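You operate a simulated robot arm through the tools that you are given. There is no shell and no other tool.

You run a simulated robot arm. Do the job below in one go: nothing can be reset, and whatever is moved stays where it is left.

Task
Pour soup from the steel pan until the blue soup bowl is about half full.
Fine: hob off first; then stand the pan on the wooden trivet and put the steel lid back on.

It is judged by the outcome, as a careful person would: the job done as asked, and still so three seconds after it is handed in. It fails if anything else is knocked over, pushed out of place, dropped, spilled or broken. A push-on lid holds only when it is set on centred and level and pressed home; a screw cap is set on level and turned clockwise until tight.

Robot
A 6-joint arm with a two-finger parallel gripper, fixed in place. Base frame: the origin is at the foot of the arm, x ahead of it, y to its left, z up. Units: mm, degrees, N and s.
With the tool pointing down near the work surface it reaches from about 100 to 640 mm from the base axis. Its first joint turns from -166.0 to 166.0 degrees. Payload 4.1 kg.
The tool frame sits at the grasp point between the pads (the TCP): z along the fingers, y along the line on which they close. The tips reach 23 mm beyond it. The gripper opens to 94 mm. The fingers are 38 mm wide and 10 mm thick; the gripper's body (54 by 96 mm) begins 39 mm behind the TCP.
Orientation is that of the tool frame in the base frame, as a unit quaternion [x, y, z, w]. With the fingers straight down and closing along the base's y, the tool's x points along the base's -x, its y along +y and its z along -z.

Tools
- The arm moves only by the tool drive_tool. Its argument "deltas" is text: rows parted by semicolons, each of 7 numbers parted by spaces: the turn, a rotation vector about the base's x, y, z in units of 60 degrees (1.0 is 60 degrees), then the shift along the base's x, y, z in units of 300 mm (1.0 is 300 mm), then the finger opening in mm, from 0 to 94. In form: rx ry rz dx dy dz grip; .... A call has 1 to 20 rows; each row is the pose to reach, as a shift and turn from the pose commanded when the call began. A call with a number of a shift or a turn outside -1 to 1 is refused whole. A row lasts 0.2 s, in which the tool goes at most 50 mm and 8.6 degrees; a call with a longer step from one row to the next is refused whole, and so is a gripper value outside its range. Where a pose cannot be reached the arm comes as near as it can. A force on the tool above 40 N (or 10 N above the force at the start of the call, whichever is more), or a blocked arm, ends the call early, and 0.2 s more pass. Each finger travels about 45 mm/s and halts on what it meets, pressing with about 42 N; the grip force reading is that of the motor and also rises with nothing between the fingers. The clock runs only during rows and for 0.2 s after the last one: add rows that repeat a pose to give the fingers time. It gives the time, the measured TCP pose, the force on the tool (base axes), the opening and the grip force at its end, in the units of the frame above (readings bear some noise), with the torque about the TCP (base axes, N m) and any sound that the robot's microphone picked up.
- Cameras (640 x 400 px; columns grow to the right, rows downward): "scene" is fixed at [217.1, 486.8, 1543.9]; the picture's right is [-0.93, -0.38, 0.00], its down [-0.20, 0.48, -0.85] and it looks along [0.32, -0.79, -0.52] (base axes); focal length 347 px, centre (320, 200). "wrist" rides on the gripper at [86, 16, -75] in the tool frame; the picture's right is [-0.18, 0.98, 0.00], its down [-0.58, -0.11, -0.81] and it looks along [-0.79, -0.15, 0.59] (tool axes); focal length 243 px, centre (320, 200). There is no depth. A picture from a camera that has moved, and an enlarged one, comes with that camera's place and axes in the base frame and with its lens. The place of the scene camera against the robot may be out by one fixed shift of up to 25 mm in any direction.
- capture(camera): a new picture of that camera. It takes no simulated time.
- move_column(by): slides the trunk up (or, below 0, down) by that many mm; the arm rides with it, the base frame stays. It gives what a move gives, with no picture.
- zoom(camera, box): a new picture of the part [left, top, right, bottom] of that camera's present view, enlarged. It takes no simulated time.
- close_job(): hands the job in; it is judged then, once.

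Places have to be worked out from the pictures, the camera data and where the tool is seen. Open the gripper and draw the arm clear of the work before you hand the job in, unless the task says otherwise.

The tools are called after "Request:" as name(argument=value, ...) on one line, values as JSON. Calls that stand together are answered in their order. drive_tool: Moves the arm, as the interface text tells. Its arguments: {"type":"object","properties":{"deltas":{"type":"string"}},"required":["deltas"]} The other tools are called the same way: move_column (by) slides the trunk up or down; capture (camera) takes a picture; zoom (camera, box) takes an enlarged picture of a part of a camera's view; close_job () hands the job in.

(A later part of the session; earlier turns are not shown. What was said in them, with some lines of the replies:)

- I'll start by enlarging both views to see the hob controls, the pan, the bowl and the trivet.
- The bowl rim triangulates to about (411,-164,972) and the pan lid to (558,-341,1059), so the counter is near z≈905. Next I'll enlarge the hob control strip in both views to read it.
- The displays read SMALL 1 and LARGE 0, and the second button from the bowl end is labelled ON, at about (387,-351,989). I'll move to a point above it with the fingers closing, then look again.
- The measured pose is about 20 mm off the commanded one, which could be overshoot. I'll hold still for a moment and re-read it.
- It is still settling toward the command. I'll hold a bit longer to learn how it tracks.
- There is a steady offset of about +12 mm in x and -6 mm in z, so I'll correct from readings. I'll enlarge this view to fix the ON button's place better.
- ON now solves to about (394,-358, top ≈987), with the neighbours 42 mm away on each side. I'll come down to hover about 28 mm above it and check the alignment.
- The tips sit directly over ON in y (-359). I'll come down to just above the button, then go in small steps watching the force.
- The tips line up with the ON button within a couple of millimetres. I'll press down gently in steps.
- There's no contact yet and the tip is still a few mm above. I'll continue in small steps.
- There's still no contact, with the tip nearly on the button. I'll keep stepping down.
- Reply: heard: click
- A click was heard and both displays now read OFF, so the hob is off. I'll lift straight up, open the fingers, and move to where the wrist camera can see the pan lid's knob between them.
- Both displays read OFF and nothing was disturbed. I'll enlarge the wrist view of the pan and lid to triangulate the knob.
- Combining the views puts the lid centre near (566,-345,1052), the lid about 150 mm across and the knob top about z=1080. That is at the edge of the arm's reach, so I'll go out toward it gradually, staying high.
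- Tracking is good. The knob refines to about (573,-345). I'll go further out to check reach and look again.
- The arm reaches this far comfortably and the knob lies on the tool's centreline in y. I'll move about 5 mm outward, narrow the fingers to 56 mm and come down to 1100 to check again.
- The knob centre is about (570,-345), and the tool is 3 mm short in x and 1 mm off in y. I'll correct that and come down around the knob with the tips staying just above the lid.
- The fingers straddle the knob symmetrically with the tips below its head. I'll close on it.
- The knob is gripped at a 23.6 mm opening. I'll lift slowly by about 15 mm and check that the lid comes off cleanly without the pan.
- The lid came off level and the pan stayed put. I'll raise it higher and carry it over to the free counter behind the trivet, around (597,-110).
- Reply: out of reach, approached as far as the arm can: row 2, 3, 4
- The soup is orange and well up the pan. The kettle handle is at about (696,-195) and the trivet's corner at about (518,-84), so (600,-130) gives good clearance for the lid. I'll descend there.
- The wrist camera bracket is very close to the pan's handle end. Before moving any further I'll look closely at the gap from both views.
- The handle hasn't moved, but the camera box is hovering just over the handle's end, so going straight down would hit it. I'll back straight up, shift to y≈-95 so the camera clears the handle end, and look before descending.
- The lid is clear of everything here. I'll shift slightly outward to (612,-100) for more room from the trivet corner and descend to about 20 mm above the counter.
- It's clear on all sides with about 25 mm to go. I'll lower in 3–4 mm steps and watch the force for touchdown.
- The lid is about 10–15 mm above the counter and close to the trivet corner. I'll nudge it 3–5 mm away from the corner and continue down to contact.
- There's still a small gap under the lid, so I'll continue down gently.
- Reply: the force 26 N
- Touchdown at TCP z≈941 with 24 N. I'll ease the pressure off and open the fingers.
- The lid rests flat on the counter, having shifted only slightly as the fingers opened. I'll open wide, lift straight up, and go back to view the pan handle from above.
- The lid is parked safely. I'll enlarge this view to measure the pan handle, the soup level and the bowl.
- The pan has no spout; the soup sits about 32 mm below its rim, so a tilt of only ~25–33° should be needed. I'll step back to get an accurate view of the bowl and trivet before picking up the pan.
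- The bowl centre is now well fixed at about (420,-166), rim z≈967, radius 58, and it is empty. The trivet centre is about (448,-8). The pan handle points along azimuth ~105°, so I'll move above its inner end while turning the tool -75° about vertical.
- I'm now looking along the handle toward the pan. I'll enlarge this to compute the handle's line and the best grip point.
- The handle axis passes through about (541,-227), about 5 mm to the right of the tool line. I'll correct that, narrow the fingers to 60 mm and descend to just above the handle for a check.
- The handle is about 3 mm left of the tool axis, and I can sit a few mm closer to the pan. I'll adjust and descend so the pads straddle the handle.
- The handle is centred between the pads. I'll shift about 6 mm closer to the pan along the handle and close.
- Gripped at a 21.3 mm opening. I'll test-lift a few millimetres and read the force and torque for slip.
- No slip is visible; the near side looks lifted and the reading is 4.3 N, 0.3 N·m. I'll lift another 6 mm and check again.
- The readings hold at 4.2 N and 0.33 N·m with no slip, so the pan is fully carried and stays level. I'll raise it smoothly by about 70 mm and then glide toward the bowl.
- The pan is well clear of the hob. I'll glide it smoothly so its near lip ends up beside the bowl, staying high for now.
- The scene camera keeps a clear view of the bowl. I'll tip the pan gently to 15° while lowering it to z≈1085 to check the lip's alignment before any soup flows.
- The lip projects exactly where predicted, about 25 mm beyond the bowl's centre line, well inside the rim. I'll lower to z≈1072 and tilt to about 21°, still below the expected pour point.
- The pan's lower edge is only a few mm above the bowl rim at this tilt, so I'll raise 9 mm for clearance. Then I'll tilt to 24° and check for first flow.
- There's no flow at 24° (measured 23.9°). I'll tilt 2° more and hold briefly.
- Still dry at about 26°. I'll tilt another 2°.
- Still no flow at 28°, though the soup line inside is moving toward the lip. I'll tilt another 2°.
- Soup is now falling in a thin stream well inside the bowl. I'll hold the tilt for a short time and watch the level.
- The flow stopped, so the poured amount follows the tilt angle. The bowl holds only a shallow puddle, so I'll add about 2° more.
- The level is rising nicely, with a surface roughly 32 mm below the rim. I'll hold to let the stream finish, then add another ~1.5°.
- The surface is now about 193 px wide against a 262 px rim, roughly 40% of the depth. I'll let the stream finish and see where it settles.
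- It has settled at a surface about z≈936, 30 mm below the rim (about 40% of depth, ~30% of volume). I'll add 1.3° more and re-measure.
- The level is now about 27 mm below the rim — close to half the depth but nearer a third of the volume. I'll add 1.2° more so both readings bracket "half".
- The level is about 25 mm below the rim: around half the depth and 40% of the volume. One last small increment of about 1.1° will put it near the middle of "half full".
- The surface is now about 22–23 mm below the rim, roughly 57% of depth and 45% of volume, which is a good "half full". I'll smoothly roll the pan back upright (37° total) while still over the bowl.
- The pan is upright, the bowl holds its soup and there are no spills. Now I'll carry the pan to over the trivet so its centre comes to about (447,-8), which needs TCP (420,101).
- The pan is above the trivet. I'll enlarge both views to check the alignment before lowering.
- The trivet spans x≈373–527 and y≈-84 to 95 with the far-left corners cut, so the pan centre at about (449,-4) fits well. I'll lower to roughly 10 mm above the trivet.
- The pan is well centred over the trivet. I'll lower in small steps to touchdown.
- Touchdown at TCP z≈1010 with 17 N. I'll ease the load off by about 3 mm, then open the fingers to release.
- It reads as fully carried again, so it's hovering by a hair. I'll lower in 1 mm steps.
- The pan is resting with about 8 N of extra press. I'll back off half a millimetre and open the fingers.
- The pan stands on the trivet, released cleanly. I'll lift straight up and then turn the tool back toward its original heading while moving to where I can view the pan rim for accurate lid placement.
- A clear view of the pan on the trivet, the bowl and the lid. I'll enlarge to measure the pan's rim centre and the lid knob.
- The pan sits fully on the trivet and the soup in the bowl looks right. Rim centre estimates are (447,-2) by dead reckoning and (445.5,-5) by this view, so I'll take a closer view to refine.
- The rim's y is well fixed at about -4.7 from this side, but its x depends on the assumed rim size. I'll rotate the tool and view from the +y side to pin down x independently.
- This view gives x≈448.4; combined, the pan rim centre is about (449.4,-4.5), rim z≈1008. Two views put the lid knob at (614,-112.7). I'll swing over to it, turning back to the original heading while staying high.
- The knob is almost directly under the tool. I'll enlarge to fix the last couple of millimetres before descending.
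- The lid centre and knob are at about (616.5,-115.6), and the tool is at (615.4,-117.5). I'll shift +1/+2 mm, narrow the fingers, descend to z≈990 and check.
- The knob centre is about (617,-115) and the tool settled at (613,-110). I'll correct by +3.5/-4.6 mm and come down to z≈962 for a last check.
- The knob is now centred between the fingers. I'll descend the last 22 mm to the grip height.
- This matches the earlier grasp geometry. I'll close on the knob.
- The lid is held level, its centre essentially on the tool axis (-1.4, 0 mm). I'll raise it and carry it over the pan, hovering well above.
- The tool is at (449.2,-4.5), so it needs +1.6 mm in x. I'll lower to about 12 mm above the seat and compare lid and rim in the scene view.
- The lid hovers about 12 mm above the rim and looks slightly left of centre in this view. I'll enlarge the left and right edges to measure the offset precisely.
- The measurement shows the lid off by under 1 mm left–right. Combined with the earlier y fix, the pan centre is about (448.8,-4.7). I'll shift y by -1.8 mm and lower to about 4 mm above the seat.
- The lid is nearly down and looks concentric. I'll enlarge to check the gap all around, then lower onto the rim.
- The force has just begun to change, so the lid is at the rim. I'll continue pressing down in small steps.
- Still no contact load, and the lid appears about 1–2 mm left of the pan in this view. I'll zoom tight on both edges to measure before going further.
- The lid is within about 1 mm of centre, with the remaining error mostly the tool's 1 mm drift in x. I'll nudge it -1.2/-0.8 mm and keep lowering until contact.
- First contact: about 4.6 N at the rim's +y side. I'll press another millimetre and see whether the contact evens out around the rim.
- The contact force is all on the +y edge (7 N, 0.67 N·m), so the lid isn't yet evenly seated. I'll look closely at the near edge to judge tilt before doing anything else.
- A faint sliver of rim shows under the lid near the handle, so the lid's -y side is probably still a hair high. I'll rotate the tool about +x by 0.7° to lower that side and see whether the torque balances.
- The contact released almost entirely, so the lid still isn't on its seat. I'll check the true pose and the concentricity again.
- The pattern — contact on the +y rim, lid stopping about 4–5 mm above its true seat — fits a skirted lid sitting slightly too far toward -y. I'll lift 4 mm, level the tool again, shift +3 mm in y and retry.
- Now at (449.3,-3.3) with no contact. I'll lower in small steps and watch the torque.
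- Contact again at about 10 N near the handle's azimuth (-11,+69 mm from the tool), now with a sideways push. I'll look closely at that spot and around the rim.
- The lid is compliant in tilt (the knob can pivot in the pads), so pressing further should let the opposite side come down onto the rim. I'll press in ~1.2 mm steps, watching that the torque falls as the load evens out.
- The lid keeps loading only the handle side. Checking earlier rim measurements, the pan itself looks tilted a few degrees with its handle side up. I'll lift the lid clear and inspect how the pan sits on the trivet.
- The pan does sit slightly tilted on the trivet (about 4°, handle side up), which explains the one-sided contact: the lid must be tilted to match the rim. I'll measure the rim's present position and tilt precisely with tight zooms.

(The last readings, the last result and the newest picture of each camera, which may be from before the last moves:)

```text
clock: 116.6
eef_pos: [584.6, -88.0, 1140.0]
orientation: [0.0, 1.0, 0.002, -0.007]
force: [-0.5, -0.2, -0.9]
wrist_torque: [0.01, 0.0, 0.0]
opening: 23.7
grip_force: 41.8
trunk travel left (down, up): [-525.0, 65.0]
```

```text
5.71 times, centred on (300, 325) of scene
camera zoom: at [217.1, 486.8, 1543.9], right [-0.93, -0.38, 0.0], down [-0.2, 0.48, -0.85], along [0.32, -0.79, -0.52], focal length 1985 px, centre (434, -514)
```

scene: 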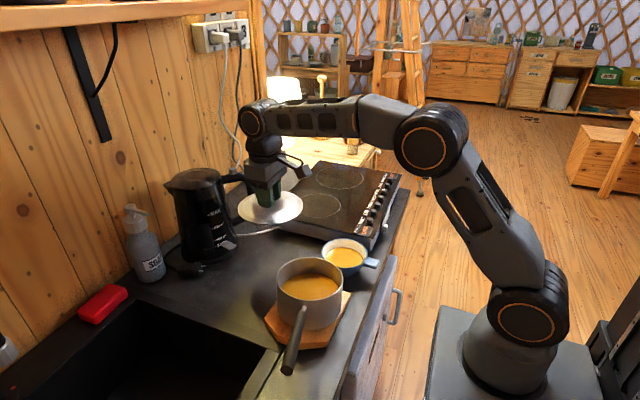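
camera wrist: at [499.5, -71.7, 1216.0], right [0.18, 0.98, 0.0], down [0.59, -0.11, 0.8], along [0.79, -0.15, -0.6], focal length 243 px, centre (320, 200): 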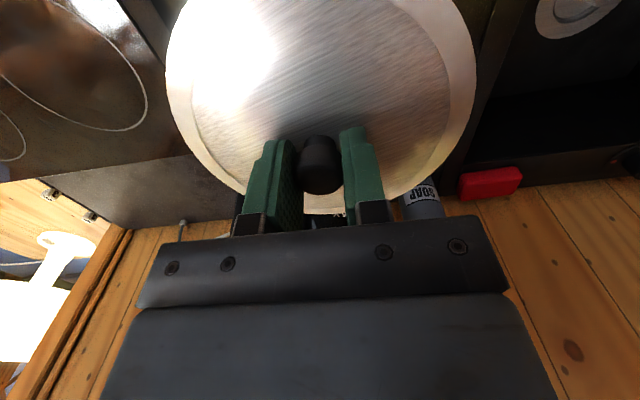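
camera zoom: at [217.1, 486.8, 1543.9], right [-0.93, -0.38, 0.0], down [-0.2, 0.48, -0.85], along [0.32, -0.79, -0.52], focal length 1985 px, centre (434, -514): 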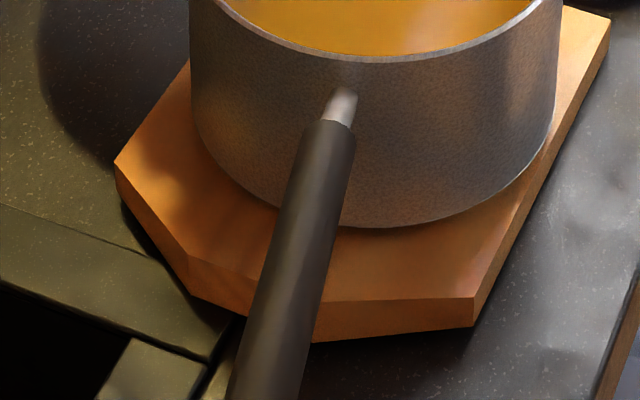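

The trivet itself hasn't moved; it slopes slightly, so the rim slopes about 4° up toward the handle and the pan nudged ~2 mm in +x. I'll bring the lid back tilted 3.5° about x to match the rim, hovering first at centre (450.9,-4.4).

Request:
drive_tool(deltas="0.01 0 0 -0.03 0.02 -0.01 10; 0.02 0 0 -0.1 0.06 -0.04 10; 0.03 0 0 -0.18 0.11 -0.07 10; 0.04 0 0 -0.26 0.16 -0.1 10; 0.05 0 0 -0.34 0.21 -0.13 10; 0.0583 0 0 -0.41 0.25 -0.15 10; 0.0583 0 0 -0.4415 0.265 -0.18 10; 0.0583 0 0 -0.4415 0.265 -0.22 10; 0.0583 0 0 -0.4415 0.265 -0.25 10; 0.0583 0 0 -0.4415 0.265 -0.25 10; 0.0583 0 0 -0.4415 0.265 -0.25 10; 0.0583 0 0 -0.4415 0.265 -0.25 10")

Request:
zoom(camera="scene", box=[265, 230, 365, 330])

Request:
capture(camera="wrist")

```text
clock: 119.2
eef_pos: [451.5, -7.4, 1065.6]
orientation: [0.0, 1.0, 0.031, -0.005]
force: [-0.3, 0.4, -1.3]
wrist_torque: [0.05, -0.02, 0.02]
opening: 23.6
grip_force: 41.6
trunk travel left (down, up): [-525.0, 65.0]
```

```text
4.00 times, centred on (315, 280) of scene
camera zoom: at [217.1, 486.8, 1543.9], right [-0.93, -0.38, 0.0], down [-0.2, 0.48, -0.85], along [0.32, -0.79, -0.52], focal length 1390 px, centre (340, -120)
```

zoom: 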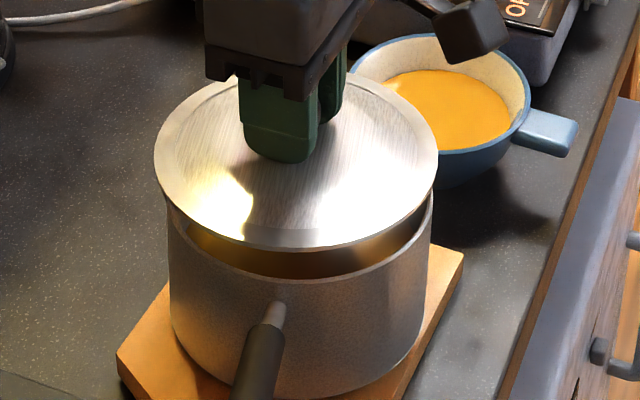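

```text
taken
camera wrist: at [367.4, 4.8, 1142.7], right [0.18, 0.98, 0.06], down [0.59, -0.16, 0.79], along [0.79, -0.11, -0.61], focal length 243 px, centre (320, 200)
```

wrist: 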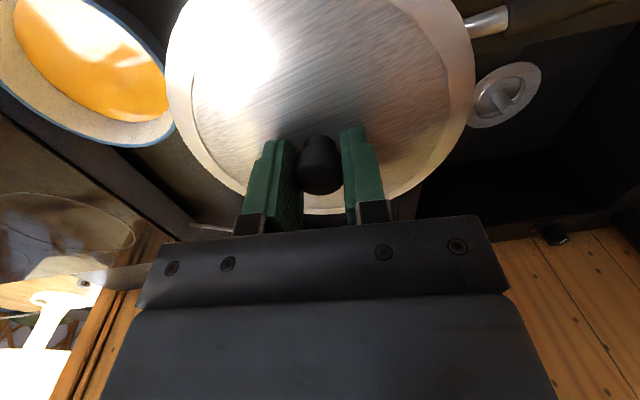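

The tilted lid now looks parallel to the rim. I'll measure left/right overhang tightly for centring.

Request:
zoom(camera="scene", box=[270, 250, 310, 310])

Request:
zoom(camera="scene", box=[310, 250, 350, 310])

```text
6.67 times, centred on (290, 280) of scene
camera zoom: at [217.1, 486.8, 1543.9], right [-0.93, -0.38, 0.0], down [-0.2, 0.48, -0.85], along [0.32, -0.79, -0.52], focal length 2316 px, centre (520, -333)
```

zoom: 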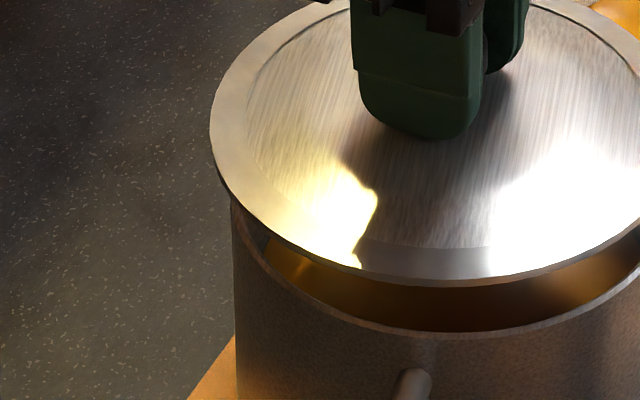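

```text
6.67 times, centred on (330, 280) of scene
camera zoom: at [217.1, 486.8, 1543.9], right [-0.93, -0.38, 0.0], down [-0.2, 0.48, -0.85], along [0.32, -0.79, -0.52], focal length 2316 px, centre (253, -333)
```

zoom: 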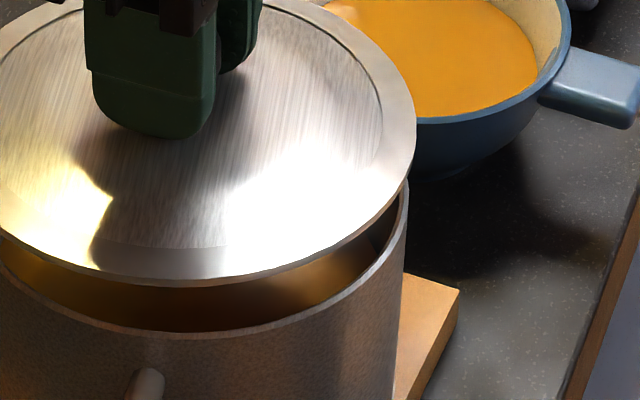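

The lid is about 1.5 mm left of centre, so I'll shift (-1.3,-0.7) mm and lower vertically to about 5 mm above the expected seat.

Request:
drive_tool(deltas="0 0 0 -0.0043 -0.0023 0 10; 0 0 0 -0.0043 -0.0023 -0.02 10; 0 0 0 -0.0043 -0.0023 -0.045 10; 0 0 0 -0.0043 -0.0023 -0.065 10; 0 0 0 -0.0043 -0.0023 -0.065 10; 0 0 0 -0.0043 -0.0023 -0.065 10")

Request:
zoom(camera="scene", box=[275, 245, 355, 315])

Request:
capture(camera="wrist")

```text
clock: 120.6
eef_pos: [451.9, -7.8, 1046.2]
orientation: [0.001, 1.0, 0.03, -0.005]
force: [-0.5, 0.5, -1.6]
wrist_torque: [0.0, 0.01, -0.02]
opening: 23.5
grip_force: 42.4
trunk travel left (down, up): [-525.0, 65.0]
```

```text
5.71 times, centred on (315, 280) of scene
camera zoom: at [217.1, 486.8, 1543.9], right [-0.93, -0.38, 0.0], down [-0.2, 0.48, -0.85], along [0.32, -0.79, -0.52], focal length 1985 px, centre (349, -257)
```

zoom: 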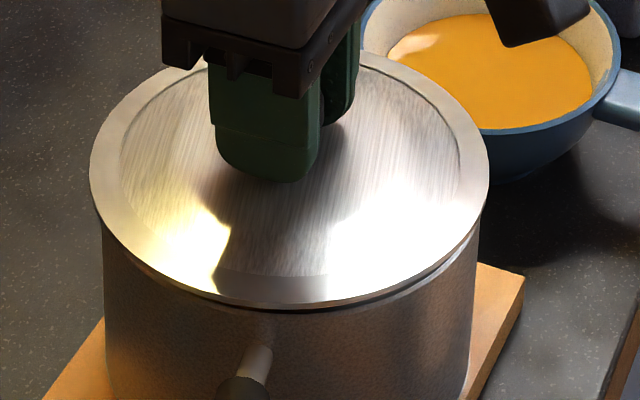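

```text
taken
camera wrist: at [366.9, 3.2, 1124.7], right [0.18, 0.98, 0.06], down [0.59, -0.16, 0.79], along [0.79, -0.11, -0.61], focal length 243 px, centre (320, 200)
```

wrist: 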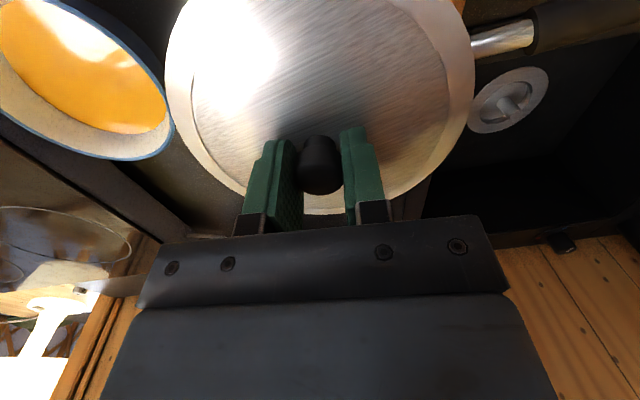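

The gap is now small and even all around. I'll nudge +0.8 mm in y and lower slowly to contact.

Request:
drive_tool(deltas="0 0 0 0 0.0027 -0.005 10; 0 0 0 0 0.0027 -0.01 10; 0 0 0 0 0.0027 -0.015 10; 0 0 0 0 0.0027 -0.015 10")

Request:
drive_tool(deltas="0 0 0 0 0 -0.003 10; 0 0 0 0 0 -0.005 10; 0 0 0 0 0 -0.005 10")

Request:
zoom(camera="scene", box=[275, 245, 355, 315])

```text
clock: 121.6
eef_pos: [451.5, -5.6, 1043.0]
orientation: [0.0, 1.0, 0.03, -0.005]
force: [0.0, 0.0, -1.1]
wrist_torque: [0.0, 0.02, -0.02]
opening: 23.6
grip_force: 42.2
trunk travel left (down, up): [-525.0, 65.0]
```

```text
clock: 122.4
eef_pos: [450.8, -7.7, 1040.8]
orientation: [0.0, 1.0, 0.031, -0.006]
force: [-1.0, -0.2, -0.5]
wrist_torque: [0.0, -0.03, 0.02]
opening: 23.3
grip_force: 42.1
trunk travel left (down, up): [-525.0, 65.0]
```

```text
5.71 times, centred on (315, 280) of scene
camera zoom: at [217.1, 486.8, 1543.9], right [-0.93, -0.38, 0.0], down [-0.2, 0.48, -0.85], along [0.32, -0.79, -0.52], focal length 1985 px, centre (349, -257)
```

zoom: 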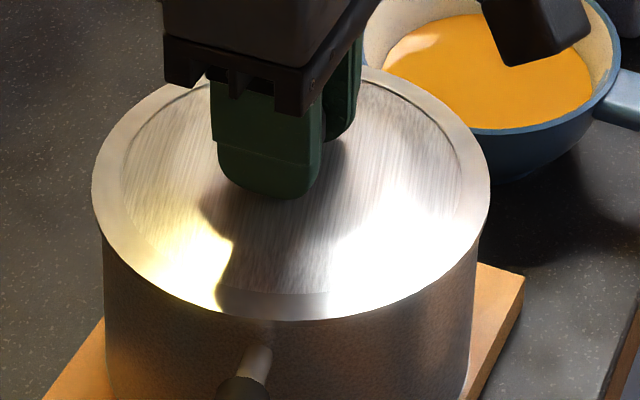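

No contact yet at z≈1041 — lower than the lid could go before — so the tilt match is working. I'll continue in 1 mm steps.

Request:
drive_tool(deltas="0 0 0 0 0 -0.002 10; 0 0 0 0 0 -0.004 10; 0 0 0 0 0 -0.004 10")

Request:
drive_tool(deltas="0 0 0 0 0 -0.002 10; 0 0 0 0 0 -0.004 10; 0 0 0 0 0 -0.004 10")

```text
clock: 123.2
eef_pos: [450.1, -7.1, 1040.4]
orientation: [0.0, 1.0, 0.03, -0.005]
force: [0.8, -0.5, 4.9]
wrist_torque: [0.39, 0.0, -0.02]
opening: 23.5
grip_force: 42.2
trunk travel left (down, up): [-525.0, 65.0]
```

```text
clock: 124.0
eef_pos: [451.4, -6.6, 1038.5]
orientation: [0.0, 1.0, 0.03, -0.004]
force: [0.0, -4.6, 19.2]
wrist_torque: [0.31, 0.12, 0.01]
opening: 23.5
grip_force: 42.1
trunk travel left (down, up): [-525.0, 65.0]
```

Now 20 N with the torque dropping: the load has spread, so both sides are on the rim. I'll press a little further to make sure it is home.

Request:
drive_tool(deltas="0 0 0 0 0 -0.002 10; 0 0 0 0 0 -0.004 10; 0 0 0 0 0 -0.004 10; 0 0 0 0 0 -0.004 10")

Request:
zoom(camera="scene", box=[275, 245, 355, 315])

Request:
capture(camera="wrist")

```text
clock: 125.0
eef_pos: [450.0, -6.5, 1039.2]
orientation: [0.001, 1.0, 0.03, -0.003]
force: [3.1, -3.7, 33.3]
wrist_torque: [0.36, -0.05, -0.04]
opening: 23.4
grip_force: 42.0
trunk travel left (down, up): [-525.0, 65.0]
```

```text
5.71 times, centred on (315, 280) of scene
camera zoom: at [217.1, 486.8, 1543.9], right [-0.93, -0.38, 0.0], down [-0.2, 0.48, -0.85], along [0.32, -0.79, -0.52], focal length 1985 px, centre (349, -257)
```

zoom: 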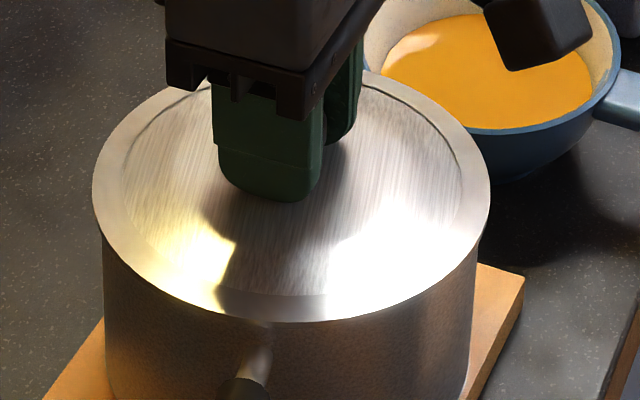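

```text
taken
camera wrist: at [365.1, 4.2, 1115.9], right [0.18, 0.98, 0.06], down [0.59, -0.16, 0.79], along [0.79, -0.11, -0.6], focal length 243 px, centre (320, 200)
```

wrist: 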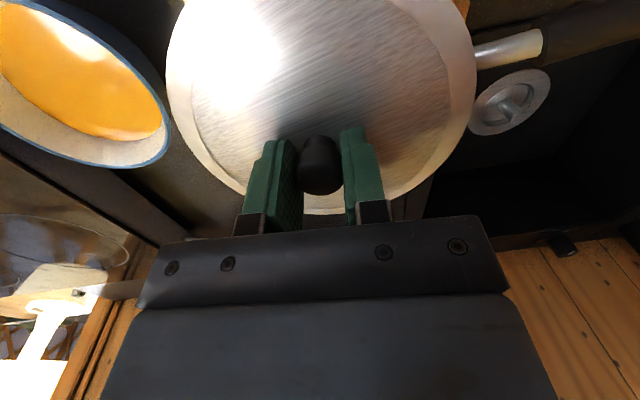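

33 N with almost no torque: the lid is evenly seated and pressed home, concentric in the scene view. I'll relax the downward force without lifting.

Request:
drive_tool(deltas="0 0 0 0 0 0.003 10; 0 0 0 0 0 0.006 10; 0 0 0 0 0 0.007 10; 0 0 0 0 0 0.007 10")

```text
clock: 126.0
eef_pos: [450.9, -7.8, 1038.3]
orientation: [0.0, 1.0, 0.03, -0.004]
force: [2.4, -0.3, 25.3]
wrist_torque: [0.41, -0.33, -0.02]
opening: 23.6
grip_force: 42.6
trunk travel left (down, up): [-525.0, 65.0]
```

Still 25 N, so I'll back off further in small steps.

Request:
drive_tool(deltas="0 0 0 0 0 0.002 10; 0 0 0 0 0 0.004 10; 0 0 0 0 0 0.004 10")

```text
clock: 126.8
eef_pos: [449.5, -8.4, 1038.7]
orientation: [0.001, 1.0, 0.03, -0.007]
force: [0.9, 0.3, 4.9]
wrist_torque: [0.21, -0.31, -0.02]
opening: 23.6
grip_force: 41.9
trunk travel left (down, up): [-525.0, 65.0]
```

Only about 5 N of press remains. I'll open the fingers very gradually and check the lid doesn't get dragged.

Request:
drive_tool(deltas="0 0 0 0 0 0 23; 0 0 0 0 0 0 24.5; 0 0 0 0 0 0 26; 0 0 0 0 0 0 27; 0 0 0 0 0 0 28")

Request:
zoom(camera="scene", box=[275, 245, 355, 315])

Request:
zoom(camera="wrist", box=[140, 0, 520, 240])

```text
clock: 128.0
eef_pos: [450.9, -7.8, 1041.2]
orientation: [0.001, 1.0, 0.03, -0.005]
force: [-0.5, 0.1, -0.2]
wrist_torque: [0.03, -0.02, -0.01]
opening: 28.1
grip_force: 0.1
trunk travel left (down, up): [-525.0, 65.0]
```

```text
5.71 times, centred on (315, 280) of scene
camera zoom: at [217.1, 486.8, 1543.9], right [-0.93, -0.38, 0.0], down [-0.2, 0.48, -0.85], along [0.32, -0.79, -0.52], focal length 1985 px, centre (349, -257)
```

zoom: 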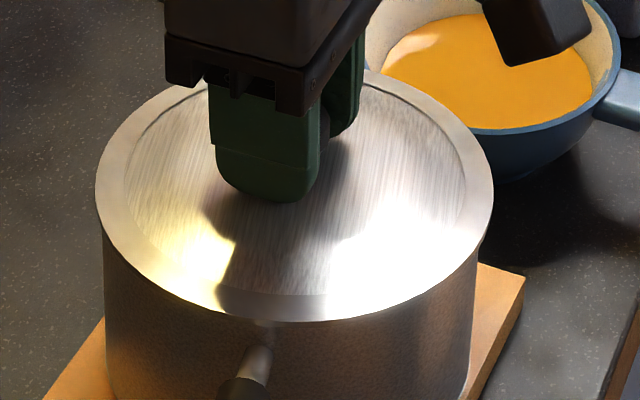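

```text
1.67 times, centred on (330, 120) of wrist
camera zoom: at [365.6, 3.9, 1117.6], right [0.18, 0.98, 0.06], down [0.59, -0.16, 0.79], along [0.79, -0.11, -0.61], focal length 404 px, centre (303, 333)
```

zoom: 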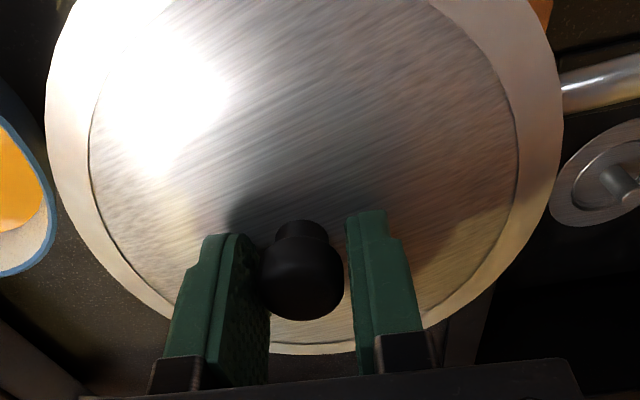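

Released, and the lid moved less than 1 mm. I'll continue opening slowly.

Request:
drive_tool(deltas="0 0 0 0 0 0 30; 0 0 0 0 0 0 33; 0 0 0 0 0 0 37; 0 0 0 0 0 0 42; 0 0 0 0 0 0 48; 0 0 0 0 0 0 56; 0 0 0 0 0 0 64; 0 0 0 0 0 0 64")

Request:
zoom(camera="scene", box=[275, 245, 355, 315])

Request:
zoom(camera="wrist", box=[140, 0, 520, 240])

```text
clock: 129.8
eef_pos: [450.3, -7.2, 1040.1]
orientation: [0.0, 1.0, 0.03, -0.005]
force: [-0.2, -0.6, 0.5]
wrist_torque: [-0.01, -0.02, 0.01]
opening: 64.1
grip_force: 0.1
trunk travel left (down, up): [-525.0, 65.0]
```

```text
5.71 times, centred on (315, 280) of scene
camera zoom: at [217.1, 486.8, 1543.9], right [-0.93, -0.38, 0.0], down [-0.2, 0.48, -0.85], along [0.32, -0.79, -0.52], focal length 1985 px, centre (349, -257)
```

zoom: 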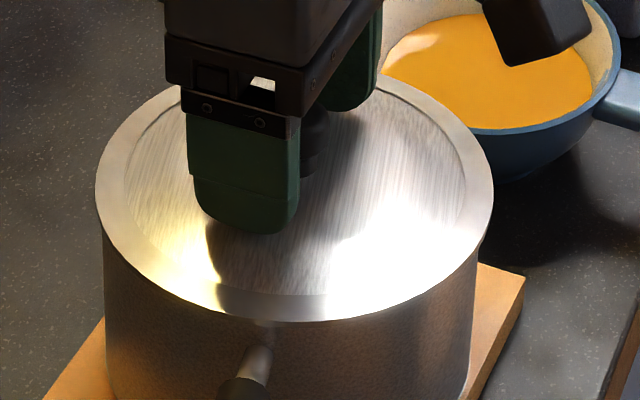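

```text
1.67 times, centred on (330, 120) of wrist
camera zoom: at [365.6, 3.9, 1117.6], right [0.18, 0.98, 0.06], down [0.59, -0.16, 0.79], along [0.79, -0.11, -0.61], focal length 404 px, centre (303, 333)
```

zoom: 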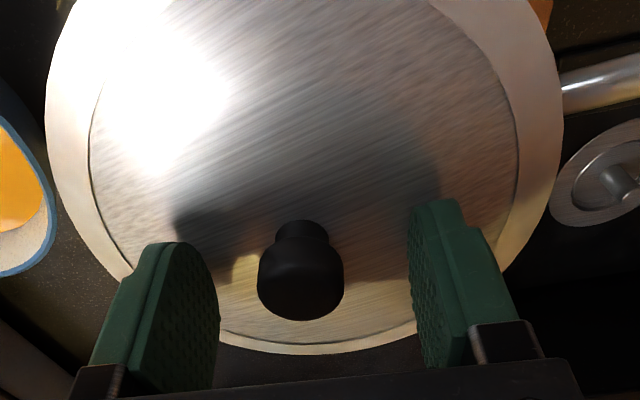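

The lid stayed put and is clear of the fingers. I'll withdraw straight up, level the tool and back away so I can inspect everything.

Request:
drive_tool(deltas="0 0 0 0 -0.002 0.03 64; 0 0 0 0 -0.006 0.1 70; 0 0 0 0 -0.01 0.2 80; -0.02 0 0 0 -0.01 0.32 94; -0.04 0 0 -0.05 0 0.42 94; -0.0583 0 0 -0.15 0.02 0.5 94; -0.0583 0 0 -0.25 0.02 0.5 94; -0.0583 0 0 -0.33 0.02 0.45 94; -0.0583 0 0 -0.33 0.02 0.4 94; -0.0583 0 0 -0.33 0.02 0.4 94")

Request:
capture(camera="wrist")

Request:
capture(camera="scene")

Request:
zoom(camera="scene", box=[245, 230, 395, 370])

```text
clock: 132.0
eef_pos: [350.5, 1.0, 1160.4]
orientation: [0.0, 1.0, 0.0, -0.004]
force: [1.1, -0.5, 0.8]
wrist_torque: [0.02, -0.01, 0.0]
opening: 93.9
grip_force: 0.1
trunk travel left (down, up): [-525.0, 65.0]
```

```text
taken
camera wrist: at [266.1, 16.7, 1236.1], right [0.18, 0.98, 0.0], down [0.59, -0.11, 0.8], along [0.79, -0.15, -0.6], focal length 243 px, centre (320, 200)
```

wrist: 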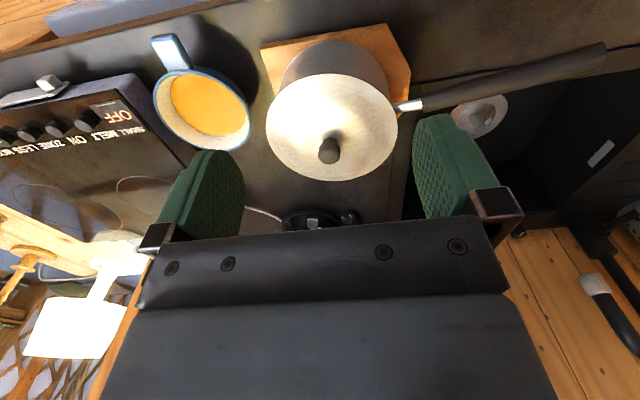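

```text
taken
```

scene: 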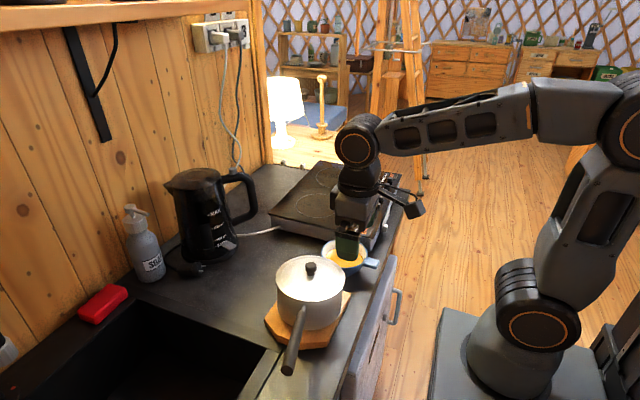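

```text
2.86 times, centred on (320, 300) of scene
camera zoom: at [217.1, 486.8, 1543.9], right [-0.93, -0.38, 0.0], down [-0.2, 0.48, -0.85], along [0.32, -0.79, -0.52], focal length 992 px, centre (320, -86)
```

zoom: 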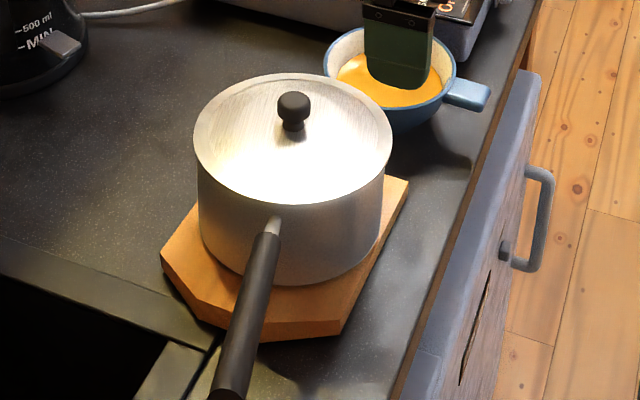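

The lid is on and parallel with the rim. I'll inspect the seat closely from both cameras, along with the bowl.

Request:
zoom(camera="wrist", box=[230, 10, 440, 200])

Request:
zoom(camera="scene", box=[265, 245, 355, 325])

Request:
zoom(camera="wrist", box=[120, 20, 300, 160])

```text
2.11 times, centred on (335, 105) of wrist
camera zoom: at [266.1, 16.7, 1236.1], right [0.18, 0.98, 0.0], down [0.59, -0.11, 0.8], along [0.79, -0.15, -0.6], focal length 511 px, centre (288, 400)
```

zoom: 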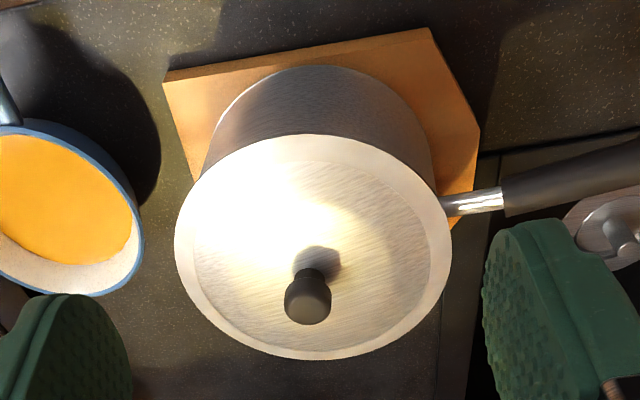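

```text
5.00 times, centred on (310, 285) of scene
camera zoom: at [217.1, 486.8, 1543.9], right [-0.93, -0.38, 0.0], down [-0.2, 0.48, -0.85], along [0.32, -0.79, -0.52], focal length 1737 px, centre (370, -225)
```

zoom: 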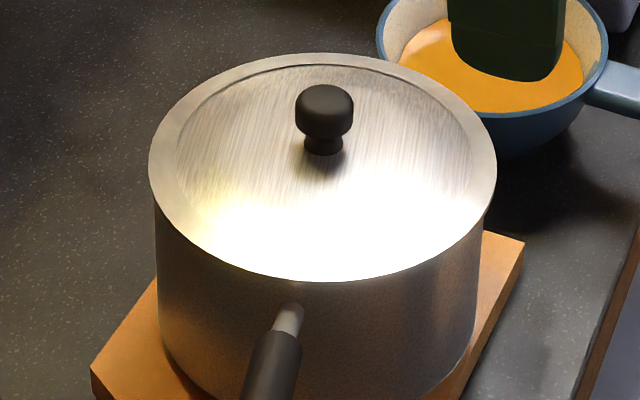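

```text
2.86 times, centred on (210, 90) of wrist
camera zoom: at [266.1, 16.7, 1236.1], right [0.18, 0.98, 0.0], down [0.59, -0.11, 0.8], along [0.79, -0.15, -0.6], focal length 693 px, centre (634, 514)
```

zoom: 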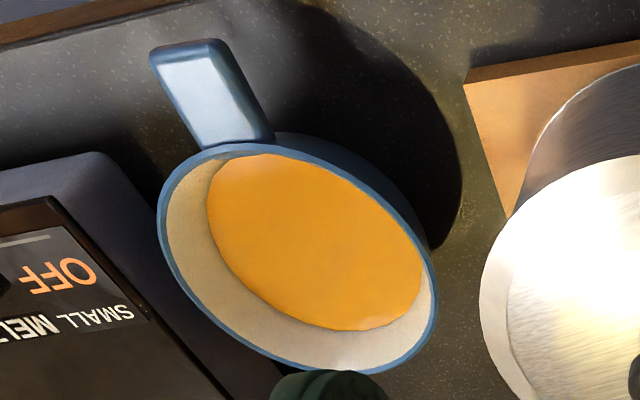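

The lid sits centred and flush, the pan is fully on the trivet, the hob reads OFF and the bowl is about half full with no spills. I'll draw the arm up and clear with the gripper open.

Request:
drive_tool(deltas="0 0 0 0 0 0.1 94; 0 0 0 -0.02 0 0.22 94; 0 0 0 -0.05 -0.05 0.34 94; 0 0 0 -0.1 -0.12 0.45 94; 0 0 0 -0.15 -0.2 0.54 94; 0 0 0 -0.19 -0.28 0.6 94; 0 0 0 -0.21 -0.33 0.62 94; 0 0 0 -0.21 -0.33 0.62 94; 0 0 0 -0.21 -0.33 0.62 94")

Request:
capture(camera="scene")

Request:
capture(camera="wrist")

Request:
zoom(camera="scene", box=[230, 150, 420, 350])

```text
clock: 134.0
eef_pos: [287.9, -99.1, 1345.6]
orientation: [0.0, 1.0, -0.001, -0.005]
force: [0.9, 0.1, 0.3]
wrist_torque: [0.02, 0.0, 0.0]
opening: 93.9
grip_force: 0.0
trunk travel left (down, up): [-525.0, 65.0]
```

```text
taken
```

scene: 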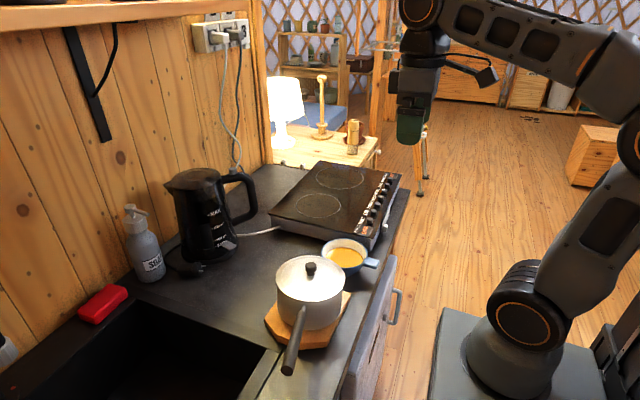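

```text
taken
camera wrist: at [203.6, -83.0, 1421.3], right [0.18, 0.98, 0.0], down [0.59, -0.11, 0.8], along [0.79, -0.15, -0.6], focal length 243 px, centre (320, 200)
```

wrist: 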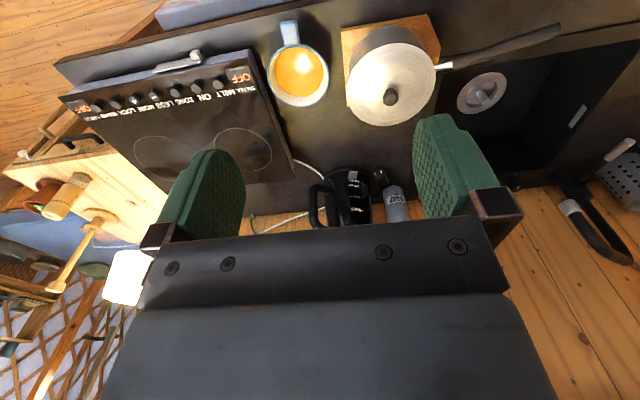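

```text
2.00 times, centred on (325, 250) of scene
camera zoom: at [217.1, 486.8, 1543.9], right [-0.93, -0.38, 0.0], down [-0.2, 0.48, -0.85], along [0.32, -0.79, -0.52], focal length 695 px, centre (310, 100)
```

zoom: 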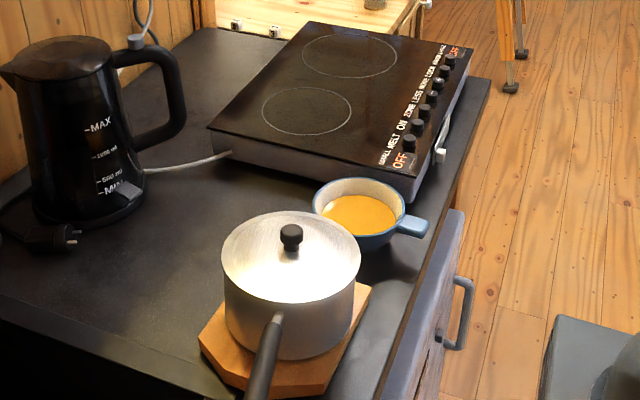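

The arm is clear. One last close look at the bowl level and the lid before handing in.

Request:
zoom(camera="scene", box=[310, 225, 390, 285])

Request:
zoom(camera="scene", box=[255, 240, 365, 350])

```text
6.67 times, centred on (350, 255) of scene
camera zoom: at [217.1, 486.8, 1543.9], right [-0.93, -0.38, 0.0], down [-0.2, 0.48, -0.85], along [0.32, -0.79, -0.52], focal length 2316 px, centre (120, -167)
```

zoom: 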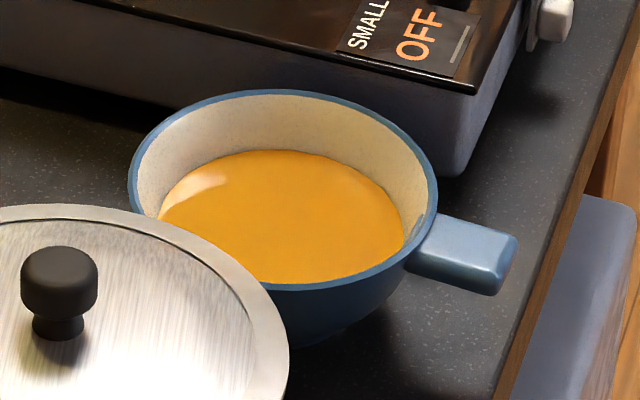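

```text
3.64 times, centred on (310, 295) of scene
camera zoom: at [217.1, 486.8, 1543.9], right [-0.93, -0.38, 0.0], down [-0.2, 0.48, -0.85], along [0.32, -0.79, -0.52], focal length 1263 px, centre (356, -146)
```

zoom: 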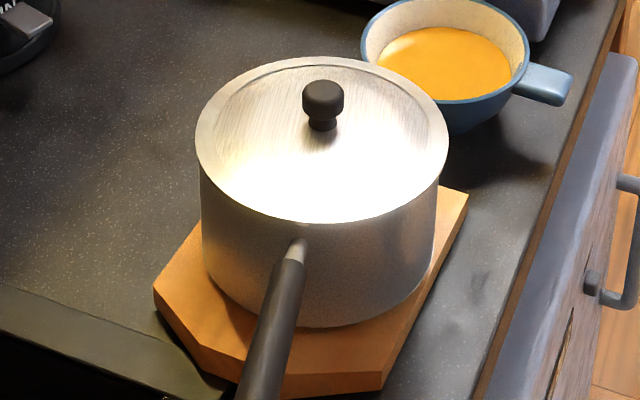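

The hob reads OFF, the bowl is about half full with nothing spilled, and the pan stands on the trivet with its lid centred and pressed on. The arm is clear with the gripper open, so I'm handing the job in.

Request:
close_job()

```text
The job is handed in.
```

The job is done and handed in:

- **Hob:** off before anything else; both displays read OFF.
- **Soup:** poured into the blue bowl until it was about half full, judged from the camera views. I saw no spills.
- **Pan:** standing on the wooden trivet, released cleanly. It leans about 4°, handle side up. That is probably the trivet sloping, though I couldn't confirm it. The whole base is on the trivet.
- **Lid:** back on the pan, centred and pressed home with about 33 N. My first tries touched only the handle side because of the lean, so I tilted the lid to match the rim before pressing it down. During those tries the pan slid about 2 mm on the trivet.

Nothing else was knocked or moved, and the arm is clear with the gripper open.
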